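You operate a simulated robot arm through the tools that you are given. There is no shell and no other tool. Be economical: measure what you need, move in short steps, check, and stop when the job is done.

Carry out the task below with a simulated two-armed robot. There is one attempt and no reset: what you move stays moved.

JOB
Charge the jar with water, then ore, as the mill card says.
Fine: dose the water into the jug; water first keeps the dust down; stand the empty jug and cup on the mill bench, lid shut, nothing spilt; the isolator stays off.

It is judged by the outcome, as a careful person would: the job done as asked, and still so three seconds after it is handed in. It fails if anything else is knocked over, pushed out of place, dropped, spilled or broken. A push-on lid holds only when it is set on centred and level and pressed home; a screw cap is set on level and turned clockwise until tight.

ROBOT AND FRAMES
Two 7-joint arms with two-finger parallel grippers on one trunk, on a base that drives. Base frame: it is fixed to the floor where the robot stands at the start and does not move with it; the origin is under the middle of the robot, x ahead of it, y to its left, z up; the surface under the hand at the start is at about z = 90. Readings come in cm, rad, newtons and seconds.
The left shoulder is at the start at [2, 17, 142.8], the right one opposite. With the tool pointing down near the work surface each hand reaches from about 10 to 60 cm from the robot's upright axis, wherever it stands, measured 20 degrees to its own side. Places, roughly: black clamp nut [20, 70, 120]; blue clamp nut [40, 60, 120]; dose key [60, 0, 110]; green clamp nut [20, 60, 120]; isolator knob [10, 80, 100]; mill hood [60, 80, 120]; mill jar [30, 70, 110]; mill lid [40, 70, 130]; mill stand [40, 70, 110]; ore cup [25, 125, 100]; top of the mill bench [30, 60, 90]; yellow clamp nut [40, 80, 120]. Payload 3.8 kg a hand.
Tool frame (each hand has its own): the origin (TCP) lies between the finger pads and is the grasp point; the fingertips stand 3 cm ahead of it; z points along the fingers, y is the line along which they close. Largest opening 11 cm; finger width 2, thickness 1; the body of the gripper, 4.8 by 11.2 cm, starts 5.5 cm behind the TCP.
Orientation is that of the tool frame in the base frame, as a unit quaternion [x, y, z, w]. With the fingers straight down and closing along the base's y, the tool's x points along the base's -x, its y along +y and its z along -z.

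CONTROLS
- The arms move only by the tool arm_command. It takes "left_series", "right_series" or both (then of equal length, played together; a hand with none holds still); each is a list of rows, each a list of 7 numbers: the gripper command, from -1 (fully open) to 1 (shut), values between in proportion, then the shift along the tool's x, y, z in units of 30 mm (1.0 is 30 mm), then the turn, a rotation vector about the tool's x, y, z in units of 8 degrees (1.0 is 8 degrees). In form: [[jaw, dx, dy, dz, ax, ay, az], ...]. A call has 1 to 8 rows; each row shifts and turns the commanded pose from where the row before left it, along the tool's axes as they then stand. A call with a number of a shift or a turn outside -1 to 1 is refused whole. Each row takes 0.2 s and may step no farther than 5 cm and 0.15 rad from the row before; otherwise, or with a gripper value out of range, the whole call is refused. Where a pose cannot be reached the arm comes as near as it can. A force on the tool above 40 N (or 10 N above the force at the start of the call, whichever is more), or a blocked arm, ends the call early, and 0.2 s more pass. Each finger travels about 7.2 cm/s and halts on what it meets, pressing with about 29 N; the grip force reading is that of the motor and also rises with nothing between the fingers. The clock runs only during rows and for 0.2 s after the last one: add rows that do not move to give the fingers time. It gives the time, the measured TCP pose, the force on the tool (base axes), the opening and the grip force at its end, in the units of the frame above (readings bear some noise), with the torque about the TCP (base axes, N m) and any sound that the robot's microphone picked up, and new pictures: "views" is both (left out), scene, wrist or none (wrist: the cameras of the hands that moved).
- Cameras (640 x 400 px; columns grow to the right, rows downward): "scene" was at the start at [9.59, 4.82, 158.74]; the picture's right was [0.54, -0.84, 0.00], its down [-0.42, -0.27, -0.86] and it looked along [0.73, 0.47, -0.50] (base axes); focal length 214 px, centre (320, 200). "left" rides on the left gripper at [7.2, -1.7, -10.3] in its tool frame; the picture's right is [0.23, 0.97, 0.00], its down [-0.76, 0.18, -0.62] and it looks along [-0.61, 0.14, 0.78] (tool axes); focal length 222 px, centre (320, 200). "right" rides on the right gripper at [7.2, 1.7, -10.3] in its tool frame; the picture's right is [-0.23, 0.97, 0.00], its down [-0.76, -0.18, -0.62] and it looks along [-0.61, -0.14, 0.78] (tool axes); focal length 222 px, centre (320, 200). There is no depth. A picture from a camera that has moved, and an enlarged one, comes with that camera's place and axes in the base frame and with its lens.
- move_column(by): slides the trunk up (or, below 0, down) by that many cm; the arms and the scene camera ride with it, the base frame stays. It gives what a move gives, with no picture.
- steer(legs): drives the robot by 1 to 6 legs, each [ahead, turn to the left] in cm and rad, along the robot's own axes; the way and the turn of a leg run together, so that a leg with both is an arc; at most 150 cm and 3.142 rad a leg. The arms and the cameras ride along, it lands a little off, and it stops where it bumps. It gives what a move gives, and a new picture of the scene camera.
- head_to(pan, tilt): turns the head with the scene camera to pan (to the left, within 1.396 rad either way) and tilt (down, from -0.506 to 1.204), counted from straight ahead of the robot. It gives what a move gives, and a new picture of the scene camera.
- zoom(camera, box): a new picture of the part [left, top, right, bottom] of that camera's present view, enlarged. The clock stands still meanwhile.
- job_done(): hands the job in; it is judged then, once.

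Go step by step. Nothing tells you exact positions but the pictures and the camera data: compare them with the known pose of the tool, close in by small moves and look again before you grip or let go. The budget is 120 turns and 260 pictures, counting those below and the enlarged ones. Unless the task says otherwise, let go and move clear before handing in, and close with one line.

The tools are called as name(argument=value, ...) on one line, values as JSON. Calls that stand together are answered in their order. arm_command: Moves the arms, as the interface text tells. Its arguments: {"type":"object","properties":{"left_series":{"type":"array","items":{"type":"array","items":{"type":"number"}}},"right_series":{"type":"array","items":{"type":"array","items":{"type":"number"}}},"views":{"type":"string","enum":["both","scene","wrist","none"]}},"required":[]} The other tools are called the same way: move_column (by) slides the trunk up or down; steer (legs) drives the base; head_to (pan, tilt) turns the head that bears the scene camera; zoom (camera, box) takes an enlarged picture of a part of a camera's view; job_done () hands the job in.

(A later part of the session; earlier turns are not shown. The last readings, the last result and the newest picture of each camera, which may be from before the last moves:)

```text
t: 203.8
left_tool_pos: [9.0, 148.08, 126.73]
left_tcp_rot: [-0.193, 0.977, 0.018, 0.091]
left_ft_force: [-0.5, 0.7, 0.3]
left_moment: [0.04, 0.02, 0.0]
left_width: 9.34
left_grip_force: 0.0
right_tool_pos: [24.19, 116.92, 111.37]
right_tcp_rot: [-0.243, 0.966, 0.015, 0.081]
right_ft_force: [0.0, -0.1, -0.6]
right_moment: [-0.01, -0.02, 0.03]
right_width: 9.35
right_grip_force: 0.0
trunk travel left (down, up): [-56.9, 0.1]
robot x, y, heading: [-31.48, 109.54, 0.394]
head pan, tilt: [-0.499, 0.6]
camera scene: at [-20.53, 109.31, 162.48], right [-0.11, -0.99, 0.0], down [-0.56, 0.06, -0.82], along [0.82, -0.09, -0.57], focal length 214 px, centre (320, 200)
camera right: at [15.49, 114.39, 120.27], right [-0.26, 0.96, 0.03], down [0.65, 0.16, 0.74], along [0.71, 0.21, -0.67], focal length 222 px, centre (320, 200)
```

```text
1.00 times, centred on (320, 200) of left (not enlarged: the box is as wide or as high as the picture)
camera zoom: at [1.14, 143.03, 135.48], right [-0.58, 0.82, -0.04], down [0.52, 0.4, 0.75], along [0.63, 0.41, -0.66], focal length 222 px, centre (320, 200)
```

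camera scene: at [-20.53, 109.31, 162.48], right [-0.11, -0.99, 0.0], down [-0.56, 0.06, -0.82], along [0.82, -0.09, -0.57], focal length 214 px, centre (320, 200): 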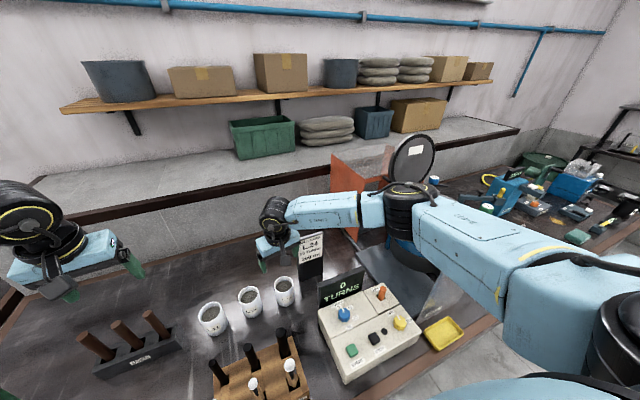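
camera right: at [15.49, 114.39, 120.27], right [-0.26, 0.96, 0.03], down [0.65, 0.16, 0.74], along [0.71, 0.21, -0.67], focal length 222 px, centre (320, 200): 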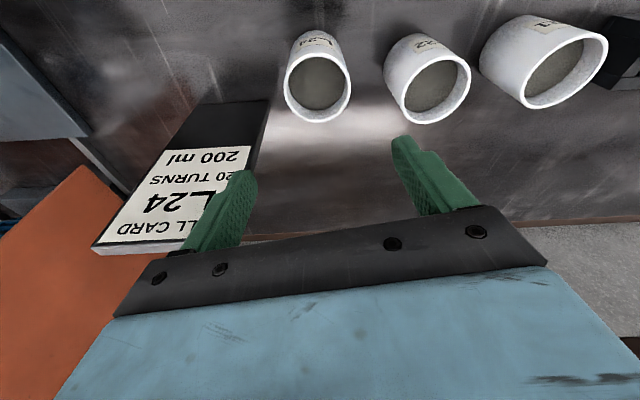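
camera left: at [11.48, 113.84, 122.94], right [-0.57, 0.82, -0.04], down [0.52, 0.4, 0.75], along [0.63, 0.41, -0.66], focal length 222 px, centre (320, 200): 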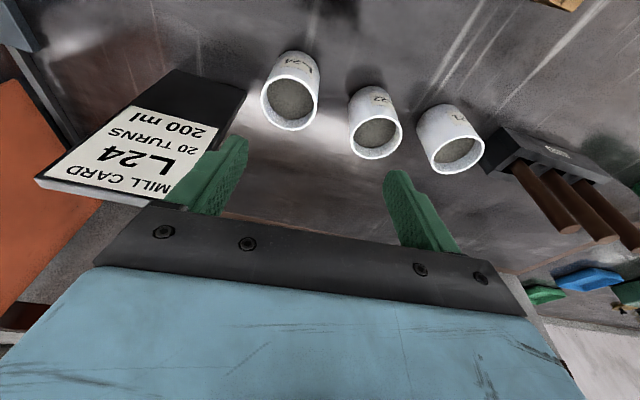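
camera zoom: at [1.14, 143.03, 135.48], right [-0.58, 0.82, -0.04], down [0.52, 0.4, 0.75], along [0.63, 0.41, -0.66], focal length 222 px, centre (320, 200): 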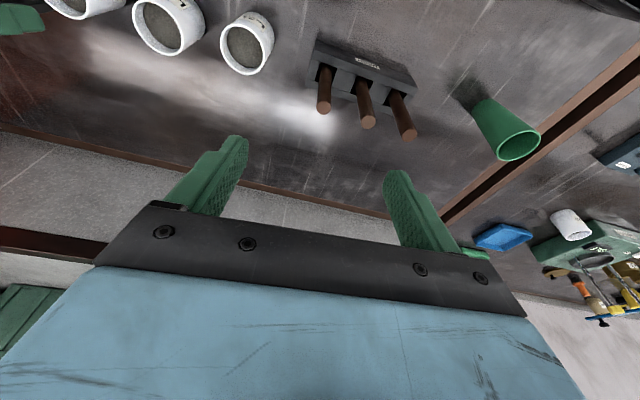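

The elbow is well clear. Continuing down to just above the rim.

arm_command(right_series=[[-0.7, 0.163, 0, 0.9, 0, 0, 0], [-0.7, 0.163, 0, 0.9, 0, 0, 0], [-0.7, 0.1, 0, 0.6, 0, 0, 0]], views="both")

```text
t: 204.7
left_tool_pos: [8.87, 148.01, 126.79]
left_tcp_rot: [-0.193, 0.977, 0.019, 0.091]
left_ft_force: [0.4, 0.4, -0.5]
left_moment: [0.03, -0.02, -0.01]
left_width: 9.37
left_grip_force: 0.0
right_tool_pos: [24.27, 116.84, 103.9]
right_tcp_rot: [-0.242, 0.967, 0.014, 0.082]
right_ft_force: [0.2, 0.0, -0.3]
right_moment: [-0.02, 0.01, 0.0]
right_width: 9.36
right_grip_force: 0.1
trunk travel left (down, up): [-56.9, 0.1]
robot x, y, heading: [-31.11, 109.65, 0.396]
head pan, tilt: [-0.499, 0.6]
camera scene: at [-20.57, 109.3, 162.48], right [-0.11, -0.99, 0.0], down [-0.56, 0.06, -0.83], along [0.82, -0.09, -0.56], focal length 214 px, centre (320, 200)
camera right: at [15.45, 114.32, 112.96], right [-0.26, 0.96, 0.03], down [0.65, 0.16, 0.74], along [0.71, 0.21, -0.67], focal length 222 px, centre (320, 200)
```

scene: 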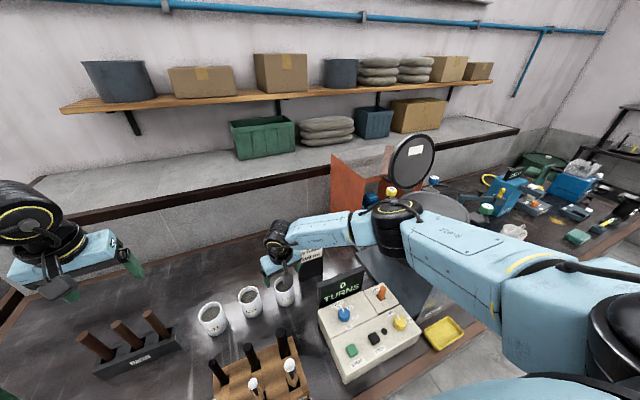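
right: 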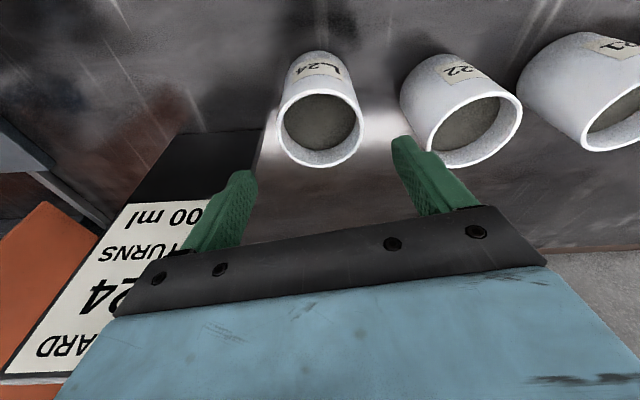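

arm_command(right_series=[[-0.7, 0.2, 0, 0.8, 0, 0, 0], [-0.7, 0.2, 0, 0.8, 0, 0, 0], [-0.7, 0.15, 0, 0.8, 0, 0, 0]], views="wrist")

zoom(camera="scene", box=[200, 200, 400, 330])

```text
t: 205.4
left_tool_pos: [8.86, 148.07, 126.67]
left_tcp_rot: [-0.192, 0.977, 0.019, 0.091]
left_ft_force: [-0.5, 0.6, 0.3]
left_moment: [0.01, 0.0, -0.02]
left_width: 9.36
left_grip_force: 0.0
right_tool_pos: [23.89, 116.67, 96.64]
right_tcp_rot: [-0.242, 0.967, 0.015, 0.081]
right_ft_force: [-0.2, -0.3, 1.0]
right_moment: [-0.04, -0.03, 0.02]
right_width: 9.35
right_grip_force: 0.2
trunk travel left (down, up): [-56.9, 0.1]
robot x, y, heading: [-31.26, 109.35, 0.39]
head pan, tilt: [-0.499, 0.6]
camera right: at [15.12, 114.07, 105.64], right [-0.26, 0.96, 0.03], down [0.65, 0.16, 0.74], along [0.71, 0.21, -0.67], focal length 222 px, centre (320, 200)
```

right: 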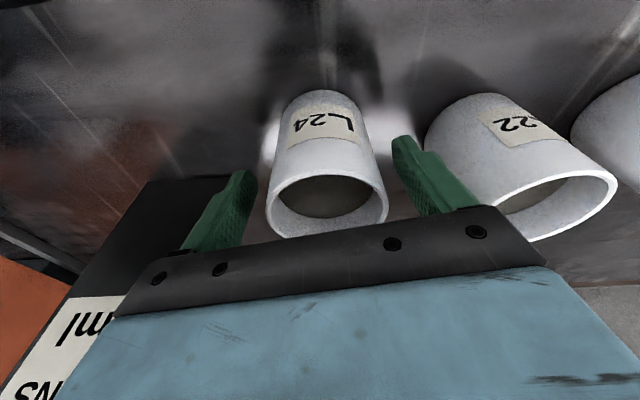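

```text
3.08 times, centred on (300, 265) of scene
camera zoom: at [-20.56, 109.33, 162.48], right [-0.11, -0.99, 0.0], down [-0.56, 0.06, -0.83], along [0.82, -0.09, -0.56], focal length 660 px, centre (382, 0)
```

zoom: 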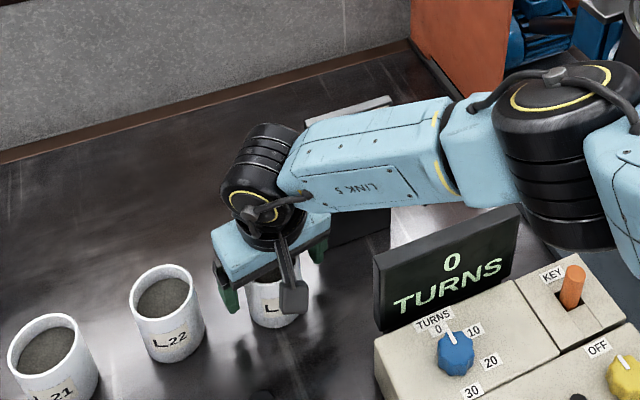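

The fingers straddle cup L24, so I'll close.

arm_command(right_series=[[0, 0, 0, 0, 0, 0, 0], [1, 0, 0, 0, 0, 0, 0], [1, 0, 0, 0, 0, 0, 0], [1, 0, 0, 0, 0, 0, 0], [1, -0.05, 0, -0.3, 0, 0, 0], [1, 0, 0, 0, 0, 0, 0]], views="wrist")

zoom(camera="scene", box=[200, 200, 400, 330])

```text
t: 206.8
left_tool_pos: [8.84, 148.01, 126.69]
left_tcp_rot: [-0.193, 0.977, 0.019, 0.091]
left_ft_force: [0.1, -0.1, -0.1]
left_moment: [0.0, 0.01, -0.01]
left_width: 9.34
left_grip_force: 0.0
right_tool_pos: [23.82, 116.5, 97.68]
right_tcp_rot: [-0.242, 0.967, 0.014, 0.082]
right_ft_force: [0.1, -1.4, -0.1]
right_moment: [-0.01, 0.02, 0.01]
right_width: 6.21
right_grip_force: 29.5
trunk travel left (down, up): [-56.9, 0.1]
robot x, y, heading: [-31.35, 109.38, 0.392]
head pan, tilt: [-0.499, 0.6]
camera right: at [15.11, 114.05, 106.57], right [-0.26, 0.96, 0.03], down [0.65, 0.16, 0.74], along [0.71, 0.21, -0.67], focal length 222 px, centre (320, 200)
```

right: 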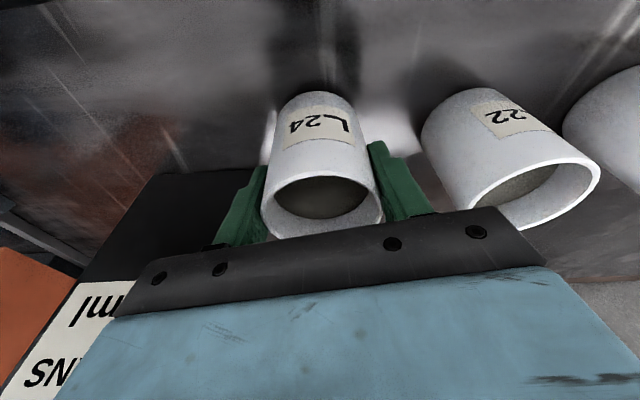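

```text
3.08 times, centred on (300, 265) of scene
camera zoom: at [-20.56, 109.31, 162.48], right [-0.11, -0.99, 0.0], down [-0.56, 0.06, -0.83], along [0.82, -0.09, -0.56], focal length 660 px, centre (382, 0)
```

zoom: 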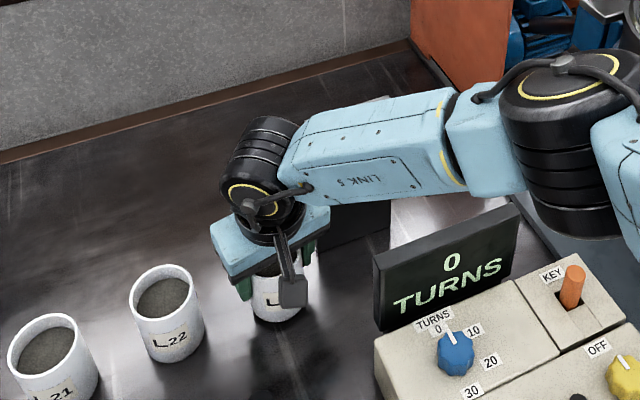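

Cup held and off the bench. I'll raise it straight up.

arm_command(right_series=[[1, -0.163, 0, -0.9, 0, 0, 0], [1, -0.163, 0, -0.987, 0, 0, 0], [1, -0.163, 0, -0.987, 0, 0, 0], [1, -0.163, 0, -0.987, 0, 0, 0], [1, -0.163, 0, -0.987, 0, 0, 0], [1, -0.163, 0, -0.987, 0, 0, 0], [1, -0.163, 0, -0.987, 0, 0, 0], [1, -0.163, 0, -0.987, 0, 0, 0]], views="none")

arm_command(right_series=[[1, 0.2, 0, -0.987, 0, 0, 0], [1, 0.2, 0, -0.987, 0, 0, 0], [1, 0.4, 0, -0.987, 0, 0, 0], [1, 0.4, 0, -0.987, 0, 0, 0], [1, 0.4, 0, -0.987, 0, 0, 0], [1, 0.4, 0, -0.987, 0, 0, 0]], views="both")

```text
t: 208.7
left_tool_pos: [8.83, 148.04, 126.74]
left_tcp_rot: [-0.194, 0.977, 0.019, 0.091]
left_ft_force: [0.6, -0.2, -1.1]
left_moment: [-0.02, 0.0, -0.01]
left_width: 9.33
left_grip_force: 0.0
right_tool_pos: [23.53, 116.78, 121.46]
right_tcp_rot: [-0.243, 0.966, 0.014, 0.082]
right_ft_force: [0.0, 0.6, -0.3]
right_moment: [0.0, 0.0, 0.07]
right_width: 6.19
right_grip_force: 29.1
trunk travel left (down, up): [-56.9, 0.1]
robot x, y, heading: [-31.01, 109.39, 0.394]
head pan, tilt: [-0.499, 0.6]
```

```text
t: 210.1
left_tool_pos: [8.89, 148.02, 126.72]
left_tcp_rot: [-0.193, 0.977, 0.019, 0.093]
left_ft_force: [-0.7, -0.6, -0.5]
left_moment: [0.05, -0.01, 0.02]
left_width: 9.34
left_grip_force: 0.0
right_tool_pos: [15.8, 112.6, 137.9]
right_tcp_rot: [-0.242, 0.967, 0.015, 0.083]
right_ft_force: [-0.3, -0.4, -0.2]
right_moment: [-0.01, -0.02, -0.02]
right_width: 6.21
right_grip_force: 28.7
trunk travel left (down, up): [-56.9, 0.1]
robot x, y, heading: [-31.08, 109.58, 0.393]
head pan, tilt: [-0.499, 0.6]
camera scene: at [-20.63, 109.26, 162.49], right [-0.11, -0.99, 0.0], down [-0.56, 0.06, -0.83], along [0.82, -0.09, -0.56], focal length 214 px, centre (320, 200)
camera right: at [7.01, 110.13, 146.93], right [-0.26, 0.96, 0.03], down [0.65, 0.16, 0.74], along [0.71, 0.21, -0.67], focal length 222 px, centre (320, 200)
```

scene: 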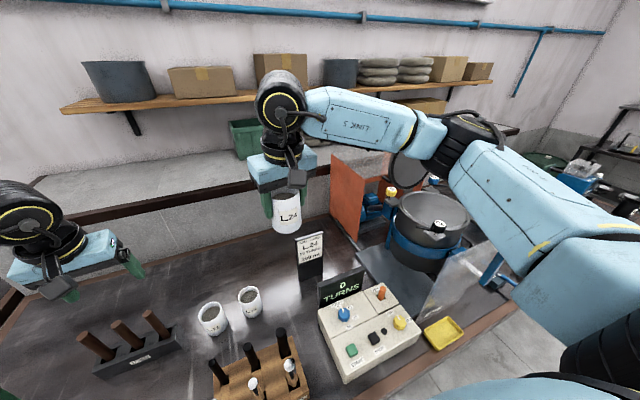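
right: 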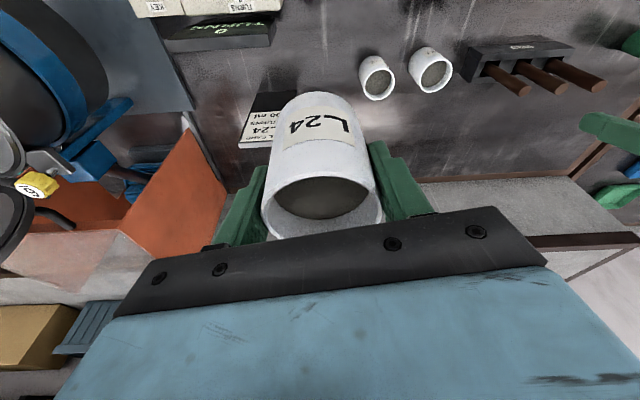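

Next I'll carry the cup to the mill.

steer(legs=[[-35, 0], [0, 1.571], [-47.7, 0], [0, -1.571], [22, 0]])

head_to(pan=-0.15, tilt=0.6)

```text
t: 223.7
left_tool_pos: [15.49, 97.38, 126.77]
left_tcp_rot: [-0.183, 0.979, 0.017, 0.092]
left_ft_force: [-0.3, 0.2, -0.4]
left_moment: [0.0, -0.01, -0.02]
left_width: 9.38
left_grip_force: 0.1
right_tool_pos: [21.73, 61.89, 137.87]
right_tcp_rot: [-0.232, 0.969, 0.013, 0.083]
right_ft_force: [-1.2, 0.0, 0.4]
right_moment: [0.0, 0.02, -0.02]
right_width: 6.21
right_grip_force: 29.0
trunk travel left (down, up): [-56.9, 0.1]
robot x, y, heading: [-25.49, 59.75, 0.374]
head pan, tilt: [-0.499, 0.6]
camera scene: at [-14.85, 59.28, 162.49], right [-0.13, -0.99, 0.0], down [-0.56, 0.07, -0.83], along [0.82, -0.1, -0.56], focal length 214 px, centre (320, 200)
```

scene: 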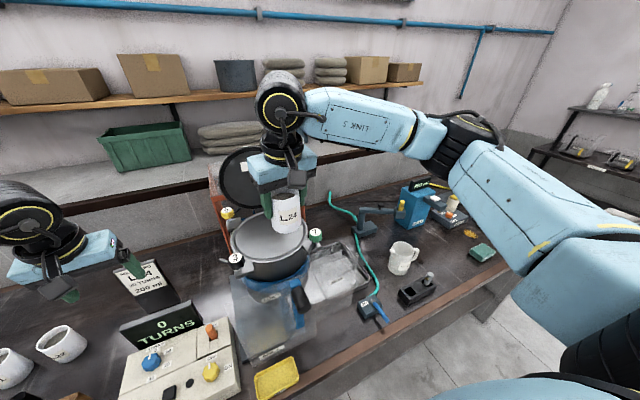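

```text
t: 224.5
left_tool_pos: [15.37, 97.37, 126.74]
left_tcp_rot: [-0.183, 0.979, 0.017, 0.092]
left_ft_force: [-0.4, 0.4, 0.2]
left_moment: [-0.01, -0.02, -0.03]
left_width: 9.34
left_grip_force: 0.1
right_tool_pos: [21.69, 61.9, 137.92]
right_tcp_rot: [-0.232, 0.969, 0.015, 0.083]
right_ft_force: [0.0, 0.0, -0.6]
right_moment: [0.0, 0.03, 0.0]
right_width: 6.21
right_grip_force: 28.6
trunk travel left (down, up): [-56.9, 0.1]
robot x, y, heading: [-25.81, 59.85, 0.374]
head pan, tilt: [-0.15, 0.6]
camera scene: at [-14.99, 62.34, 162.48], right [0.22, -0.98, 0.0], down [-0.55, -0.12, -0.83], along [0.8, 0.18, -0.56], focal length 214 px, centre (320, 200)
```

scene: 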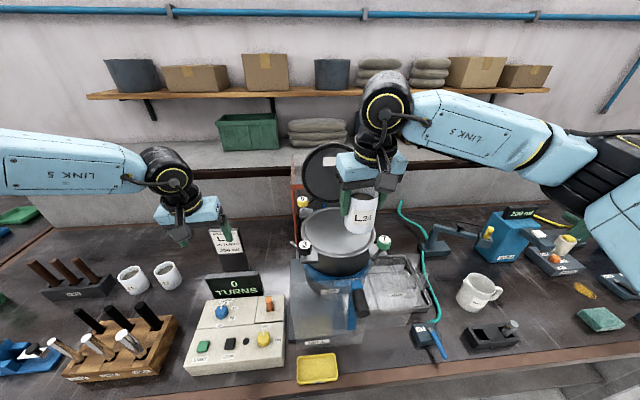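

steer(legs=[[10.5, 0]])

arm_command(right_series=[[1, 0, 0.27, 0, 0, 0, 0], [1, 0, 0.26, -0.4, 0, 0, 0]], views="both")

zoom(camera="scene", box=[240, 100, 480, 320])

```text
t: 225.7
left_tool_pos: [25.13, 101.19, 126.81]
left_tcp_rot: [-0.182, 0.979, 0.018, 0.093]
left_ft_force: [0.5, -0.3, 0.2]
left_moment: [-0.01, -0.02, 0.0]
left_width: 9.35
left_grip_force: 0.1
right_tool_pos: [31.38, 65.74, 137.96]
right_tcp_rot: [-0.233, 0.969, 0.014, 0.082]
right_ft_force: [0.0, 0.1, -0.8]
right_moment: [0.0, 0.02, 0.0]
right_width: 6.22
right_grip_force: 28.7
trunk travel left (down, up): [-56.9, 0.1]
robot x, y, heading: [-15.63, 63.34, 0.371]
head pan, tilt: [-0.15, 0.6]
camera scene: at [-5.3, 66.16, 162.49], right [0.22, -0.98, 0.0], down [-0.55, -0.13, -0.83], along [0.81, 0.18, -0.56], focal length 214 px, centre (320, 200)
```

scene: 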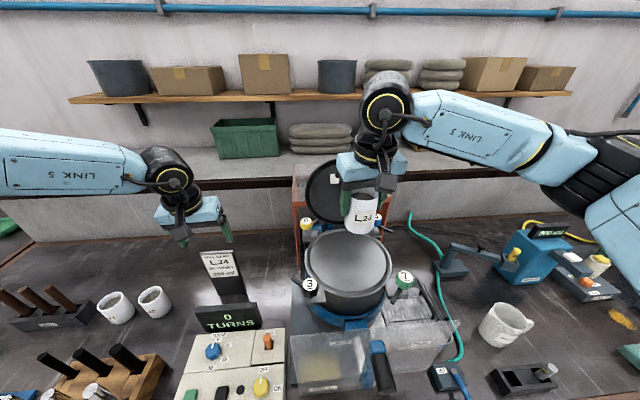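

```text
t: 226.3
left_tool_pos: [25.17, 101.37, 126.78]
left_tcp_rot: [-0.183, 0.979, 0.018, 0.091]
left_ft_force: [-0.7, -0.3, -0.2]
left_moment: [-0.01, 0.01, -0.02]
left_width: 9.36
left_grip_force: 0.0
right_tool_pos: [30.41, 67.24, 139.15]
right_tcp_rot: [-0.233, 0.969, 0.013, 0.081]
right_ft_force: [0.2, -0.8, -0.4]
right_moment: [0.0, 0.01, 0.0]
right_width: 6.23
right_grip_force: 29.2
trunk travel left (down, up): [-56.9, 0.1]
robot x, y, heading: [-15.8, 63.78, 0.372]
head pan, tilt: [-0.15, 0.6]
camera scene: at [-5.19, 66.25, 162.48], right [0.22, -0.98, 0.0], down [-0.55, -0.13, -0.82], along [0.8, 0.18, -0.57], focal length 214 px, centre (320, 200)
camera right: at [21.73, 64.83, 148.08], right [-0.24, 0.97, 0.03], down [0.65, 0.14, 0.74], along [0.72, 0.2, -0.67], focal length 222 px, centre (320, 200)
```

scene: 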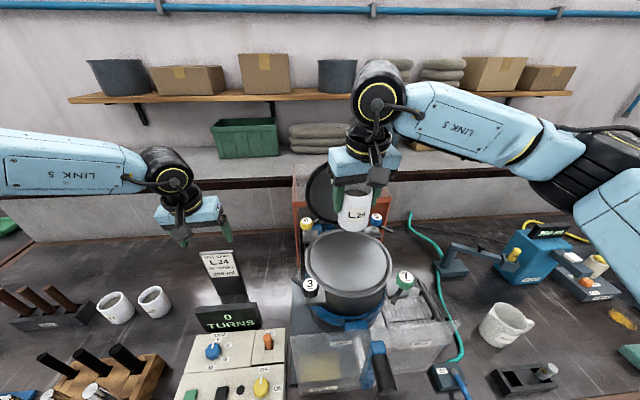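
right: 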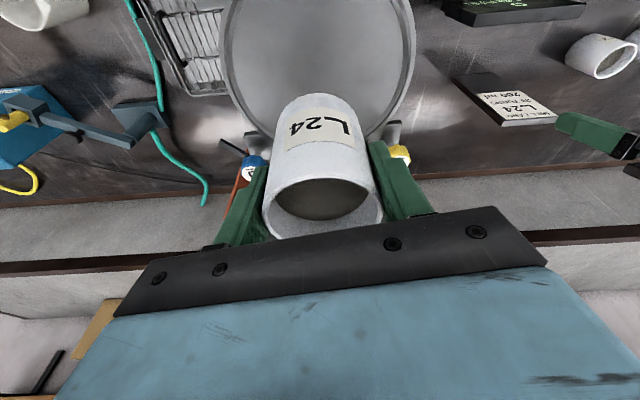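

```text
1.82 times, centred on (360, 210) of scene
camera zoom: at [-5.19, 66.25, 162.48], right [0.22, -0.98, 0.0], down [-0.55, -0.13, -0.82], along [0.8, 0.18, -0.57], focal length 390 px, centre (247, 182)
```

zoom: 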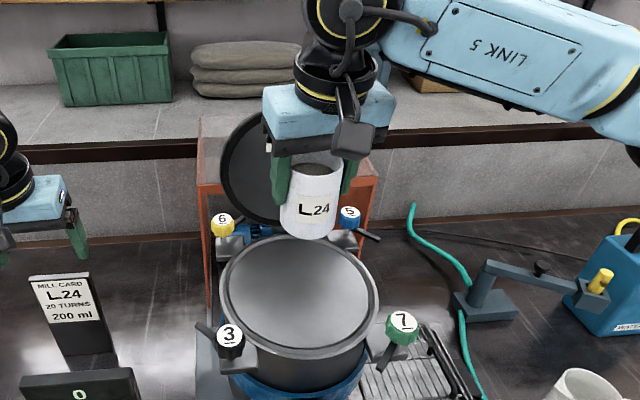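

The cup is over the jar. I'll begin tilting it toward the robot.

arm_command(right_series=[[1, 0, 0, 0, 0, -1, 0], [1, 0, 0, 0, 0, -1, 0], [1, 0, 0, 0, 0, -1, 0], [1, 0, 0, 0, 0, -1, 0]], views="both")

```text
t: 227.3
left_tool_pos: [25.16, 101.14, 126.75]
left_tcp_rot: [-0.184, 0.979, 0.018, 0.092]
left_ft_force: [-0.6, 0.0, -0.1]
left_moment: [0.0, 0.01, -0.01]
left_width: 9.35
left_grip_force: 0.0
right_tool_pos: [30.41, 66.98, 139.14]
right_tcp_rot: [-0.22, 0.909, 0.078, 0.346]
right_ft_force: [-0.3, -0.8, -0.3]
right_moment: [-0.01, -0.01, 0.02]
right_width: 6.17
right_grip_force: 28.7
trunk travel left (down, up): [-56.9, 0.1]
robot x, y, heading: [-15.77, 63.69, 0.369]
head pan, tilt: [-0.15, 0.6]
camera scene: at [-5.26, 66.14, 162.48], right [0.22, -0.98, 0.0], down [-0.55, -0.13, -0.83], along [0.8, 0.18, -0.56], focal length 214 px, centre (320, 200)
camera right: at [18.62, 63.12, 142.0], right [-0.29, 0.95, 0.14], down [0.21, -0.08, 0.97], along [0.93, 0.31, -0.18], focal length 222 px, centre (320, 200)
```

scene: 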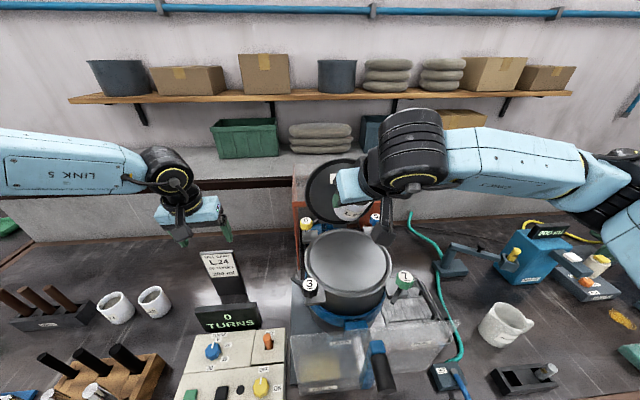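
right: 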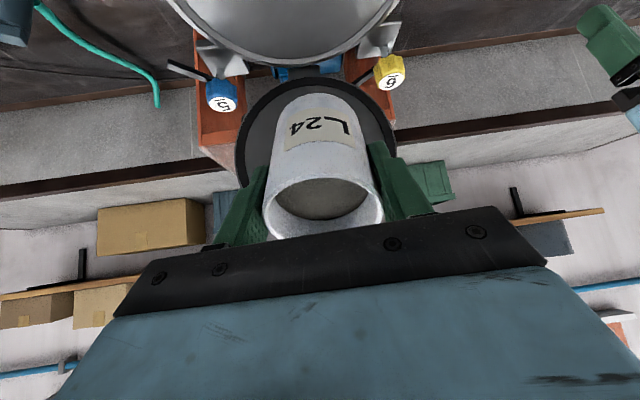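

arm_command(right_series=[[1, 0, 0, 0, 0, -1, 0], [1, 0, 0, 0, 0, -1, 0], [1, 0, 0, 0, 0, -1, 0], [1, 0, 0, 0, 0, -1, 0]], views="both")

```text
t: 228.3
left_tool_pos: [25.16, 101.35, 126.78]
left_tcp_rot: [-0.183, 0.979, 0.017, 0.091]
left_ft_force: [0.6, -0.1, 0.0]
left_moment: [0.02, 0.0, -0.04]
left_width: 9.36
left_grip_force: 0.0
right_tool_pos: [30.39, 67.13, 139.09]
right_tcp_rot: [-0.195, 0.798, 0.129, 0.556]
right_ft_force: [-0.5, -0.6, -1.6]
right_moment: [-0.02, 0.01, 0.0]
right_width: 6.18
right_grip_force: 28.9
right hand out of reach, approached as far as the arm can: row 4
trunk travel left (down, up): [-56.9, 0.1]
robot x, y, heading: [-15.77, 63.37, 0.371]
head pan, tilt: [-0.15, 0.6]
camera scene: at [-5.25, 66.17, 162.48], right [0.22, -0.98, 0.0], down [-0.55, -0.13, -0.83], along [0.8, 0.18, -0.56], focal length 214 px, centre (320, 200)
camera right: at [18.69, 63.13, 135.84], right [-0.37, 0.91, 0.2], down [-0.21, -0.29, 0.93], along [0.9, 0.31, 0.3], focal length 222 px, centre (320, 200)
```

scene: 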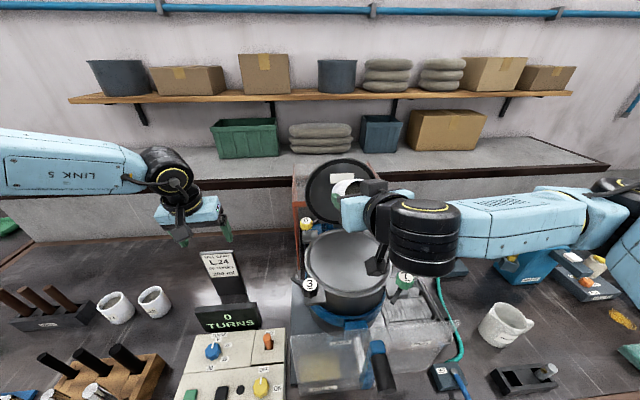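
right: 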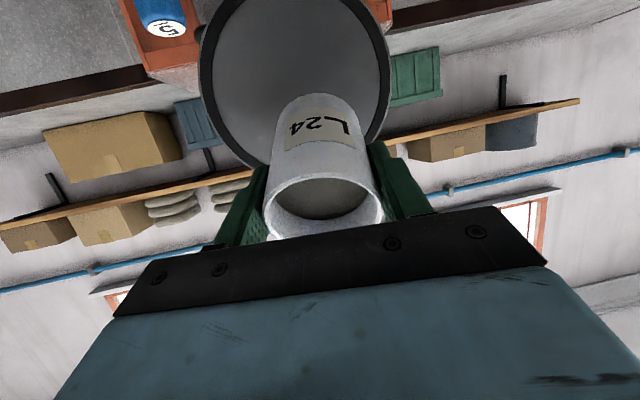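

The wrist is nearing its limit. I'll raise 4 cm and yaw the hand left, an easier direction for this arm, before tilting on.

arm_command(right_series=[[1, -0.6, 0, -0.23, 0, 0, 0], [1, -0.6, 0, -0.23, 0, 0, 0], [1, 0, 0, 0, -0.94, 0, -0.35], [1, 0, 0, 0, -0.94, 0, -0.35], [1, 0, 0, 0, -0.94, 0, -0.35], [1, 0, 0, 0, -0.94, 0, -0.35], [1, 0, 0, 0, -0.94, 0, -0.35]], views="scene")

zoom(camera="scene", box=[240, 120, 480, 330])

```text
t: 229.9
left_tool_pos: [25.18, 101.14, 126.8]
left_tcp_rot: [-0.183, 0.979, 0.018, 0.092]
left_ft_force: [0.1, 0.0, -0.5]
left_moment: [-0.01, 0.03, -0.04]
left_width: 9.36
left_grip_force: 0.0
right_tool_pos: [30.48, 67.1, 142.96]
right_tcp_rot: [-0.457, 0.685, 0.311, 0.475]
right_ft_force: [-0.2, -0.1, -1.3]
right_moment: [0.0, 0.02, -0.02]
right_width: 6.23
right_grip_force: 28.8
trunk travel left (down, up): [-56.9, 0.1]
robot x, y, heading: [-15.53, 63.55, 0.373]
head pan, tilt: [-0.15, 0.6]
camera scene: at [-5.21, 66.17, 162.48], right [0.22, -0.98, 0.0], down [-0.55, -0.13, -0.82], along [0.8, 0.18, -0.57], focal length 214 px, centre (320, 200)
```

scene: 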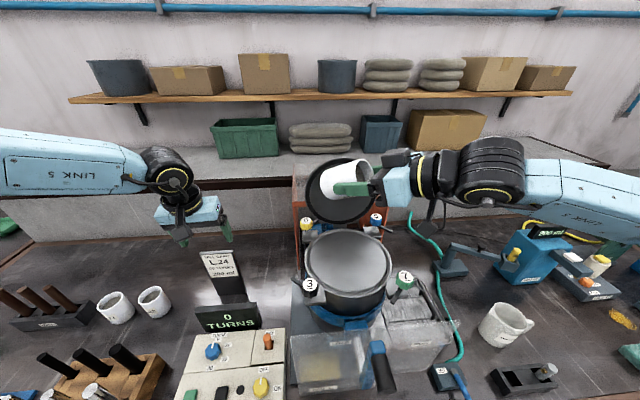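

```text
1.90 times, centred on (360, 225) of scene
camera zoom: at [-5.21, 66.17, 162.48], right [0.22, -0.98, 0.0], down [-0.55, -0.13, -0.82], along [0.8, 0.18, -0.57], focal length 408 px, centre (244, 152)
```

zoom: 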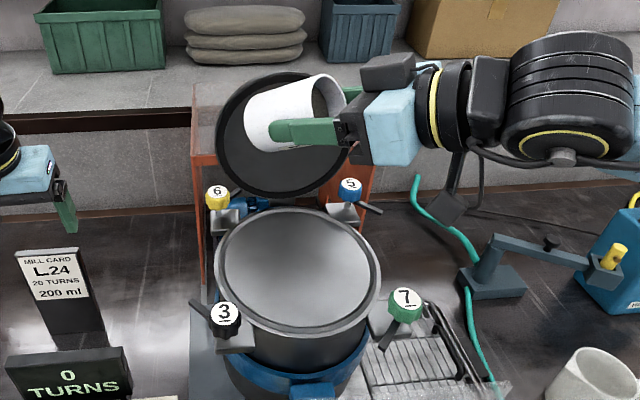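

arm_command(right_series=[[1, 0, 0, 0, 0, -1, 0], [1, 0, 0, 0, 0, -1, 0], [1, 0, 0, 0, 0, -1, 0], [1, 0, 0, 0, 0, 0, 0], [1, 0, 0, 0, 0, 0, 0]], views="both")

zoom(camera="scene", box=[240, 120, 480, 330])

```text
t: 231.1
left_tool_pos: [25.1, 101.23, 126.69]
left_tcp_rot: [-0.183, 0.979, 0.018, 0.092]
left_ft_force: [0.1, -0.5, 0.3]
left_moment: [-0.02, 0.0, 0.01]
left_width: 9.35
left_grip_force: 0.2
right_tool_pos: [30.4, 67.23, 143.04]
right_tcp_rot: [-0.383, 0.571, 0.399, 0.606]
right_ft_force: [0.2, -0.4, -0.6]
right_moment: [-0.03, 0.02, -0.05]
right_width: 6.2
right_grip_force: 28.9
trunk travel left (down, up): [-56.9, 0.1]
robot x, y, heading: [-15.32, 63.5, 0.374]
head pan, tilt: [-0.15, 0.6]
camera scene: at [-5.24, 66.19, 162.48], right [0.22, -0.98, 0.0], down [-0.55, -0.13, -0.83], along [0.8, 0.18, -0.56], focal length 214 px, centre (320, 200)
camera right: at [24.96, 58.74, 135.13], right [-0.9, 0.37, 0.22], down [-0.1, -0.68, 0.73], along [0.42, 0.64, 0.65], focal length 222 px, centre (320, 200)
```

scene: 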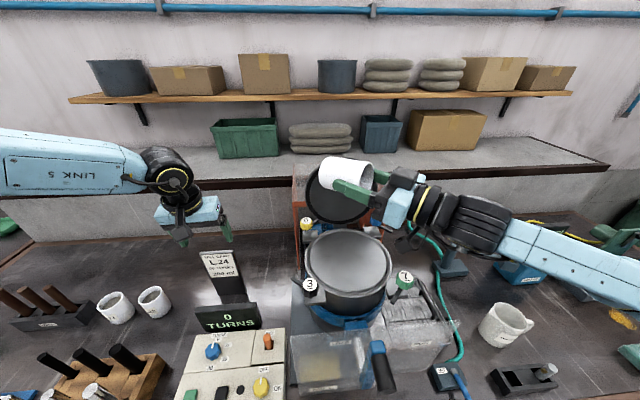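
right: 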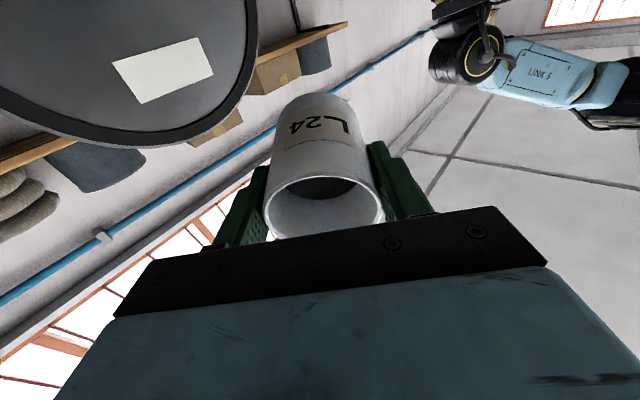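

```text
1.90 times, centred on (360, 225) of scene
camera zoom: at [-5.24, 66.19, 162.48], right [0.22, -0.98, 0.0], down [-0.55, -0.13, -0.83], along [0.8, 0.18, -0.56], focal length 408 px, centre (244, 152)
```

zoom: 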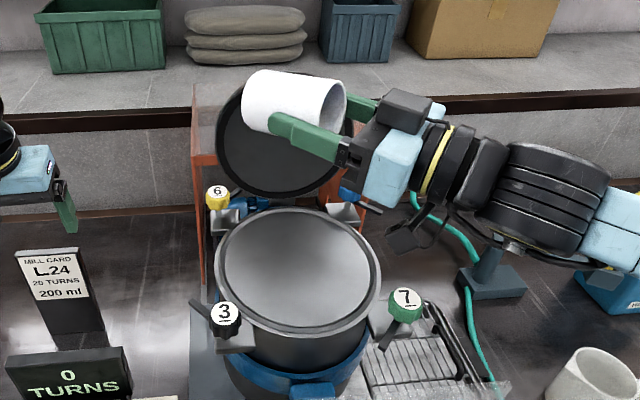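

Ore seems to be leaving. Tilting further to empty the cup.

arm_command(right_series=[[1, 0, 0, 0, 0, -1, 0], [1, 0, 0, 0, 0, -1, 0], [1, 0, 0, 0, 0, -1, 0], [1, 0, 0, 0, 0, 0, 0], [1, 0, 0, 0, 0, 0, 0], [1, 0, 0, 0, 0, 0, 0]], views="wrist")

zoom(camera="scene", box=[240, 120, 480, 330])

zoom(camera="right", box=[230, 70, 420, 260])

```text
t: 232.5
left_tool_pos: [25.07, 101.19, 126.7]
left_tcp_rot: [-0.183, 0.979, 0.018, 0.091]
left_ft_force: [-0.2, -0.1, 0.4]
left_moment: [0.01, 0.01, 0.0]
left_width: 9.35
left_grip_force: 0.1
right_tool_pos: [30.51, 67.13, 142.94]
right_tcp_rot: [-0.291, 0.432, 0.47, 0.712]
right_ft_force: [0.1, -0.2, -1.3]
right_moment: [-0.02, 0.0, 0.03]
right_width: 6.22
right_grip_force: 28.6
trunk travel left (down, up): [-56.9, 0.1]
robot x, y, heading: [-15.51, 63.71, 0.372]
head pan, tilt: [-0.15, 0.6]
camera right: at [26.57, 62.46, 131.77], right [-0.94, 0.28, 0.19], down [-0.19, -0.9, 0.39], along [0.29, 0.33, 0.9], focal length 222 px, centre (320, 200)
```

right: 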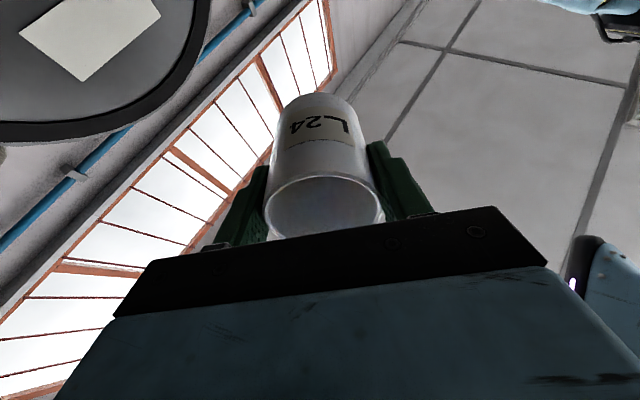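

```text
1.90 times, centred on (360, 225) of scene
camera zoom: at [-5.24, 66.19, 162.48], right [0.22, -0.98, 0.0], down [-0.55, -0.13, -0.83], along [0.8, 0.18, -0.56], focal length 408 px, centre (244, 152)
```

zoom: 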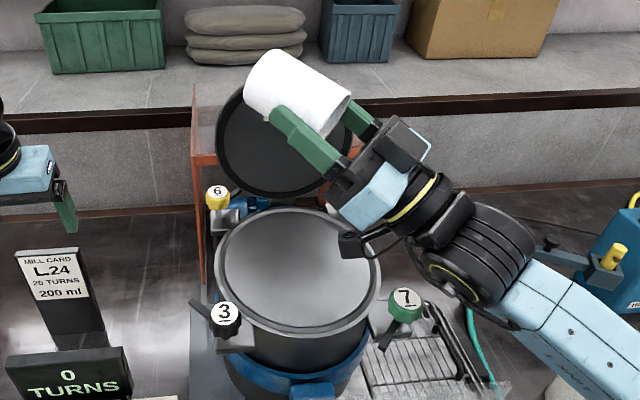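

```text
2.11 times, centred on (325, 165) of right
camera zoom: at [26.57, 62.46, 131.77], right [-0.94, 0.28, 0.19], down [-0.19, -0.9, 0.39], along [0.29, 0.33, 0.9], focal length 468 px, centre (310, 274)
```

zoom: 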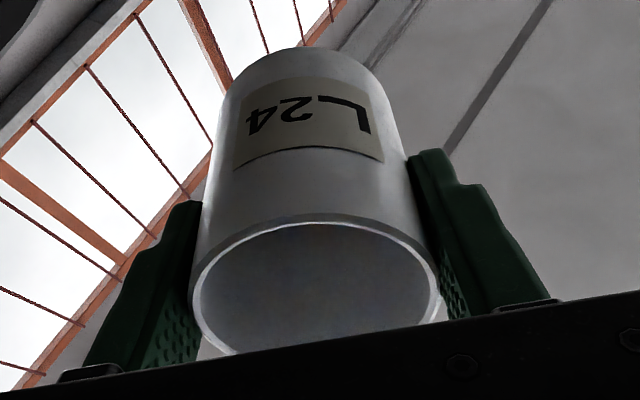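

The cup is empty and nothing is spilled. I'll bring it back upright along the reverse path.

arm_command(right_series=[[1, 0, 0, 0, 0, 1, 0], [1, 0, 0, 0, 0, 1, 0], [1, 0, 0, 0, 0, 1, 0], [1, 0, 0, 0, 0, 1, 0], [1, 0, 0, 0, 0, 1, 0], [1, 0, 0, 0, 0, 1, 0], [1, 0, 0, 0, 0, 1, 0], [1, 0, 0, 0, 0, 1, 0]], views="none")

arm_command(right_series=[[1, 0, 0, 0, 0, 1, 0], [1, 0, 0, 0, 0, 1, 0], [1, 0, 0, 0, 0, 1, 0], [1, 0, 0, 0, 0, 1, 0], [1, 0, 0, 0, 0, 1, 0], [1, 0, 0, 0, 0, 0.4, 0]], views="both")

```text
t: 234.3
left_tool_pos: [25.16, 101.28, 126.79]
left_tcp_rot: [-0.184, 0.979, 0.018, 0.091]
left_ft_force: [-1.1, 0.1, 0.2]
left_moment: [-0.01, -0.02, 0.0]
left_width: 9.35
left_grip_force: 0.1
right_tool_pos: [30.36, 67.24, 142.91]
right_tcp_rot: [-0.496, 0.746, 0.242, 0.373]
right_ft_force: [-0.3, 0.6, -0.5]
right_moment: [0.01, -0.01, 0.01]
right_width: 6.23
right_grip_force: 29.0
trunk travel left (down, up): [-56.9, 0.1]
robot x, y, heading: [-15.92, 63.4, 0.375]
head pan, tilt: [-0.15, 0.6]
```

```text
t: 235.7
left_tool_pos: [25.15, 101.18, 126.76]
left_tcp_rot: [-0.184, 0.979, 0.019, 0.09]
left_ft_force: [-0.2, -0.1, 0.3]
left_moment: [-0.02, 0.06, 0.03]
left_width: 9.37
left_grip_force: 0.1
right_tool_pos: [30.33, 67.05, 142.92]
right_tcp_rot: [-0.552, 0.83, 0.044, 0.073]
right_ft_force: [-0.5, -0.5, -1.1]
right_moment: [0.01, 0.0, 0.01]
right_width: 6.2
right_grip_force: 29.4
trunk travel left (down, up): [-56.9, 0.1]
robot x, y, heading: [-15.72, 63.46, 0.369]
head pan, tilt: [-0.15, 0.6]
camera scene: at [-5.24, 66.19, 162.48], right [0.22, -0.98, 0.0], down [-0.55, -0.13, -0.83], along [0.8, 0.18, -0.56], focal length 214 px, centre (320, 200)
camera right: at [25.22, 59.72, 151.86], right [-0.81, 0.58, 0.03], down [0.41, 0.53, 0.75], along [0.42, 0.62, -0.67], focal length 222 px, centre (320, 200)
```

scene: 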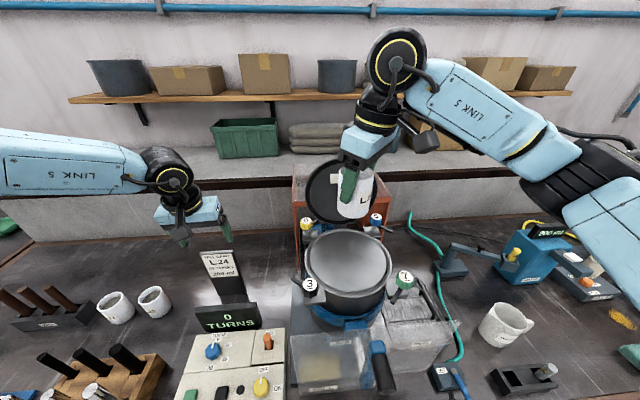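
right: 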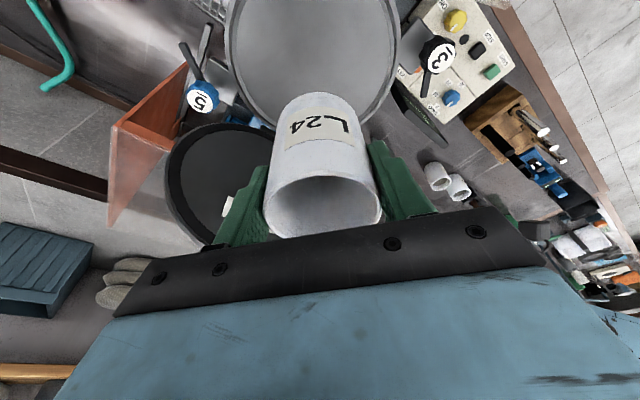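

The cup is upright and empty. Next I'll stand it on a clear part of the bench near [40, -5].

steer(legs=[[-32, 0], [0, 1.571], [-70.7, 0], [0, -1.571], [9, 0]])

head_to(pan=-0.2, tilt=0.75)

```text
t: 249.6
left_tool_pos: [29.02, 25.73, 126.78]
left_tcp_rot: [-0.173, 0.98, 0.017, 0.092]
left_ft_force: [-0.2, 0.1, -0.1]
left_moment: [-0.02, 0.02, 0.01]
left_width: 9.33
left_grip_force: 0.1
right_tool_pos: [33.52, -8.46, 142.91]
right_tcp_rot: [-0.542, 0.836, 0.043, 0.076]
right_ft_force: [0.2, -0.4, -0.1]
right_moment: [-0.01, 0.02, -0.02]
right_width: 6.19
right_grip_force: 28.9
trunk travel left (down, up): [-56.9, 0.1]
robot x, y, heading: [-12.77, -11.13, 0.357]
head pan, tilt: [-0.15, 0.6]
camera scene: at [-2.08, -8.67, 162.48], right [0.2, -0.98, 0.0], down [-0.55, -0.11, -0.83], along [0.81, 0.17, -0.56], focal length 214 px, centre (320, 200)
```

scene: 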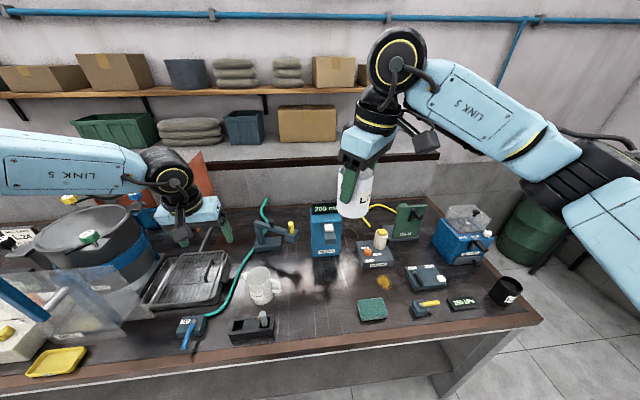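

```text
t: 250.3
left_tool_pos: [29.11, 25.63, 126.69]
left_tcp_rot: [-0.172, 0.981, 0.016, 0.092]
left_ft_force: [0.3, 0.5, 0.9]
left_moment: [0.01, 0.01, -0.03]
left_width: 9.34
left_grip_force: 0.0
right_tool_pos: [33.58, -8.52, 142.95]
right_tcp_rot: [-0.542, 0.836, 0.042, 0.076]
right_ft_force: [0.2, -0.3, 0.0]
right_moment: [0.01, 0.01, -0.02]
right_width: 6.19
right_grip_force: 29.1
trunk travel left (down, up): [-56.9, 0.1]
robot x, y, heading: [-12.69, -11.29, 0.352]
head pan, tilt: [-0.201, 0.75]
camera scene: at [-2.48, -9.16, 161.19], right [0.15, -0.99, 0.0], down [-0.67, -0.1, -0.73], along [0.72, 0.11, -0.68], focal length 214 px, centre (320, 200)
```

scene: 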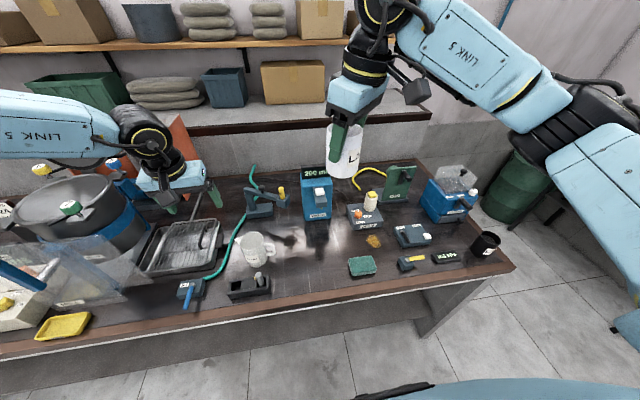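

arm_command(right_series=[[1, 0.01, -0.08, 0.98, 0, 0, 0], [1, 0.01, -0.08, 0.98, 0, 0, 0], [1, 0.01, -0.08, 0.98, 0, 0, 0], [1, 0.01, -0.08, 0.98, 0, 0, 0], [1, 0.01, -0.08, 0.98, 0, 0, 0], [1, 0.01, -0.08, 0.98, 0, 0, 0], [1, 0.01, -0.08, 0.98, 0, 0, 0], [1, 0.01, -0.08, 0.98, 0, 0, 0]], views="none")

arm_command(right_series=[[1, 0.01, -0.08, 0.98, 0, 0, 0], [1, 0.01, -0.08, 0.98, 0, 0, 0], [1, 0.01, -0.08, 0.98, 0, 0, 0], [1, 0.01, -0.08, 0.98, 0, 0, 0], [1, 0.01, -0.08, 0.98, 0, 0, 0], [1, 0.01, -0.08, 0.98, 0, 0, 0]], views="both")

```text
t: 252.1
left_tool_pos: [29.08, 25.69, 126.81]
left_tcp_rot: [-0.173, 0.98, 0.017, 0.092]
left_ft_force: [-0.2, 0.4, -0.4]
left_moment: [0.0, 0.03, 0.03]
left_width: 9.35
left_grip_force: 0.0
right_tool_pos: [37.07, -5.8, 119.73]
right_tcp_rot: [-0.542, 0.836, 0.044, 0.075]
right_ft_force: [-0.1, 0.5, -1.2]
right_moment: [0.02, -0.01, -0.03]
right_width: 6.18
right_grip_force: 28.9
trunk travel left (down, up): [-56.9, 0.1]
robot x, y, heading: [-12.71, -11.42, 0.352]
head pan, tilt: [-0.201, 0.75]
```

```text
t: 253.5
left_tool_pos: [29.05, 25.84, 126.68]
left_tcp_rot: [-0.174, 0.98, 0.017, 0.092]
left_ft_force: [0.2, 0.4, 0.3]
left_moment: [-0.01, -0.04, -0.02]
left_width: 9.33
left_grip_force: 0.0
right_tool_pos: [39.83, -3.8, 102.32]
right_tcp_rot: [-0.542, 0.836, 0.043, 0.073]
right_ft_force: [-0.5, 0.6, -0.8]
right_moment: [0.0, 0.0, -0.01]
right_width: 6.23
right_grip_force: 29.1
trunk travel left (down, up): [-56.9, 0.1]
robot x, y, heading: [-12.17, -11.36, 0.354]
head pan, tilt: [-0.201, 0.75]
camera scene: at [-2.52, -9.07, 161.19], right [0.15, -0.99, 0.0], down [-0.67, -0.1, -0.73], along [0.72, 0.11, -0.68], focal length 214 px, centre (320, 200)
camera right: at [34.44, -11.11, 111.28], right [-0.8, 0.6, 0.03], down [0.42, 0.52, 0.75], along [0.43, 0.61, -0.66], focal length 222 px, centre (320, 200)
```

scene: 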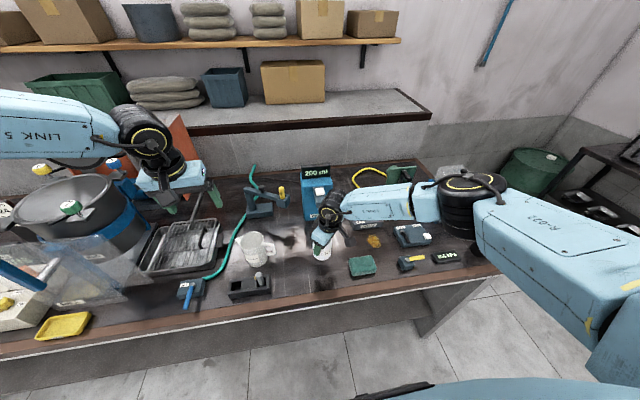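
right: 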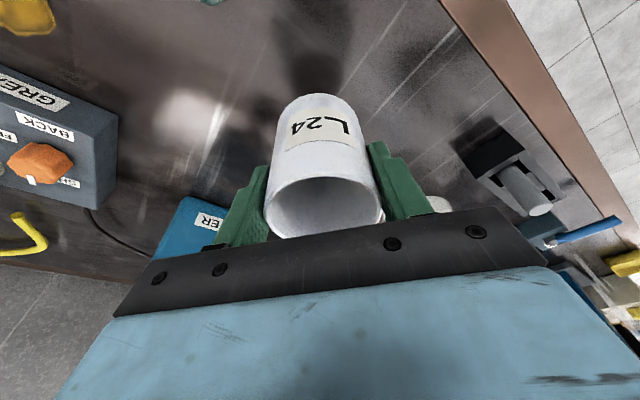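

arm_command(right_series=[[1, 0.15, 0, 0.85, 0, 0, 0], [1, 0.13, 0, 0.75, 0, 0, 0], [1, 0.04, 0, 0.2, 0, 0, 0], [1, 0.02, 0, 0.1, 0, 0, 0]], views="none")

```text
t: 254.5
left_tool_pos: [28.96, 25.77, 126.71]
left_tcp_rot: [-0.173, 0.981, 0.017, 0.092]
left_ft_force: [-0.4, -0.8, -0.4]
left_moment: [-0.01, 0.0, -0.03]
left_width: 9.34
left_grip_force: 0.1
right_tool_pos: [39.56, -3.9, 100.38]
right_tcp_rot: [-0.542, 0.836, 0.043, 0.076]
right_ft_force: [-0.1, -0.6, -1.6]
right_moment: [0.0, 0.01, -0.01]
right_width: 6.2
right_grip_force: 28.8
right hand out of reach, approached as far as the arm can: row 1, 2, 3
trunk travel left (down, up): [-56.9, 0.1]
robot x, y, heading: [-12.99, -11.38, 0.354]
head pan, tilt: [-0.201, 0.75]
```

move_column(by=-3.4)

zoom(camera="scene", box=[270, 160, 430, 300])

```text
t: 255.3
left_tool_pos: [28.94, 25.68, 123.45]
left_tcp_rot: [-0.173, 0.98, 0.017, 0.092]
left_ft_force: [0.7, 0.7, 0.0]
left_moment: [0.04, 0.02, 0.0]
left_width: 9.35
left_grip_force: 0.1
right_tool_pos: [39.51, -3.95, 96.91]
right_tcp_rot: [-0.542, 0.836, 0.043, 0.076]
right_ft_force: [0.3, -0.4, -0.4]
right_moment: [-0.02, -0.04, 0.03]
right_width: 6.19
right_grip_force: 28.9
trunk travel left (down, up): [-53.5, 3.5]
robot x, y, heading: [-12.52, -11.37, 0.354]
head pan, tilt: [-0.201, 0.75]
```

```text
2.86 times, centred on (350, 230) of scene
camera zoom: at [-2.59, -9.2, 157.79], right [0.15, -0.99, 0.0], down [-0.67, -0.1, -0.73], along [0.72, 0.11, -0.68], focal length 613 px, centre (234, 114)
```

zoom: 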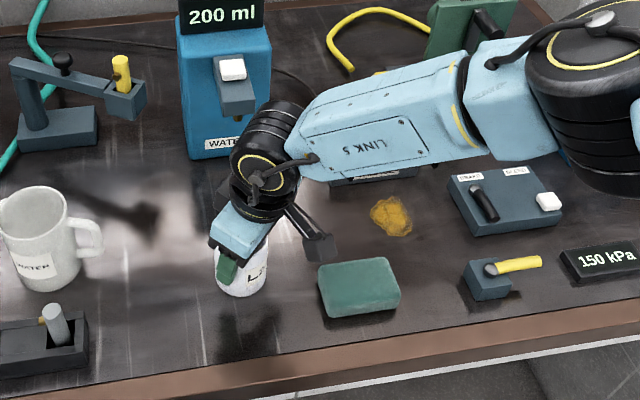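

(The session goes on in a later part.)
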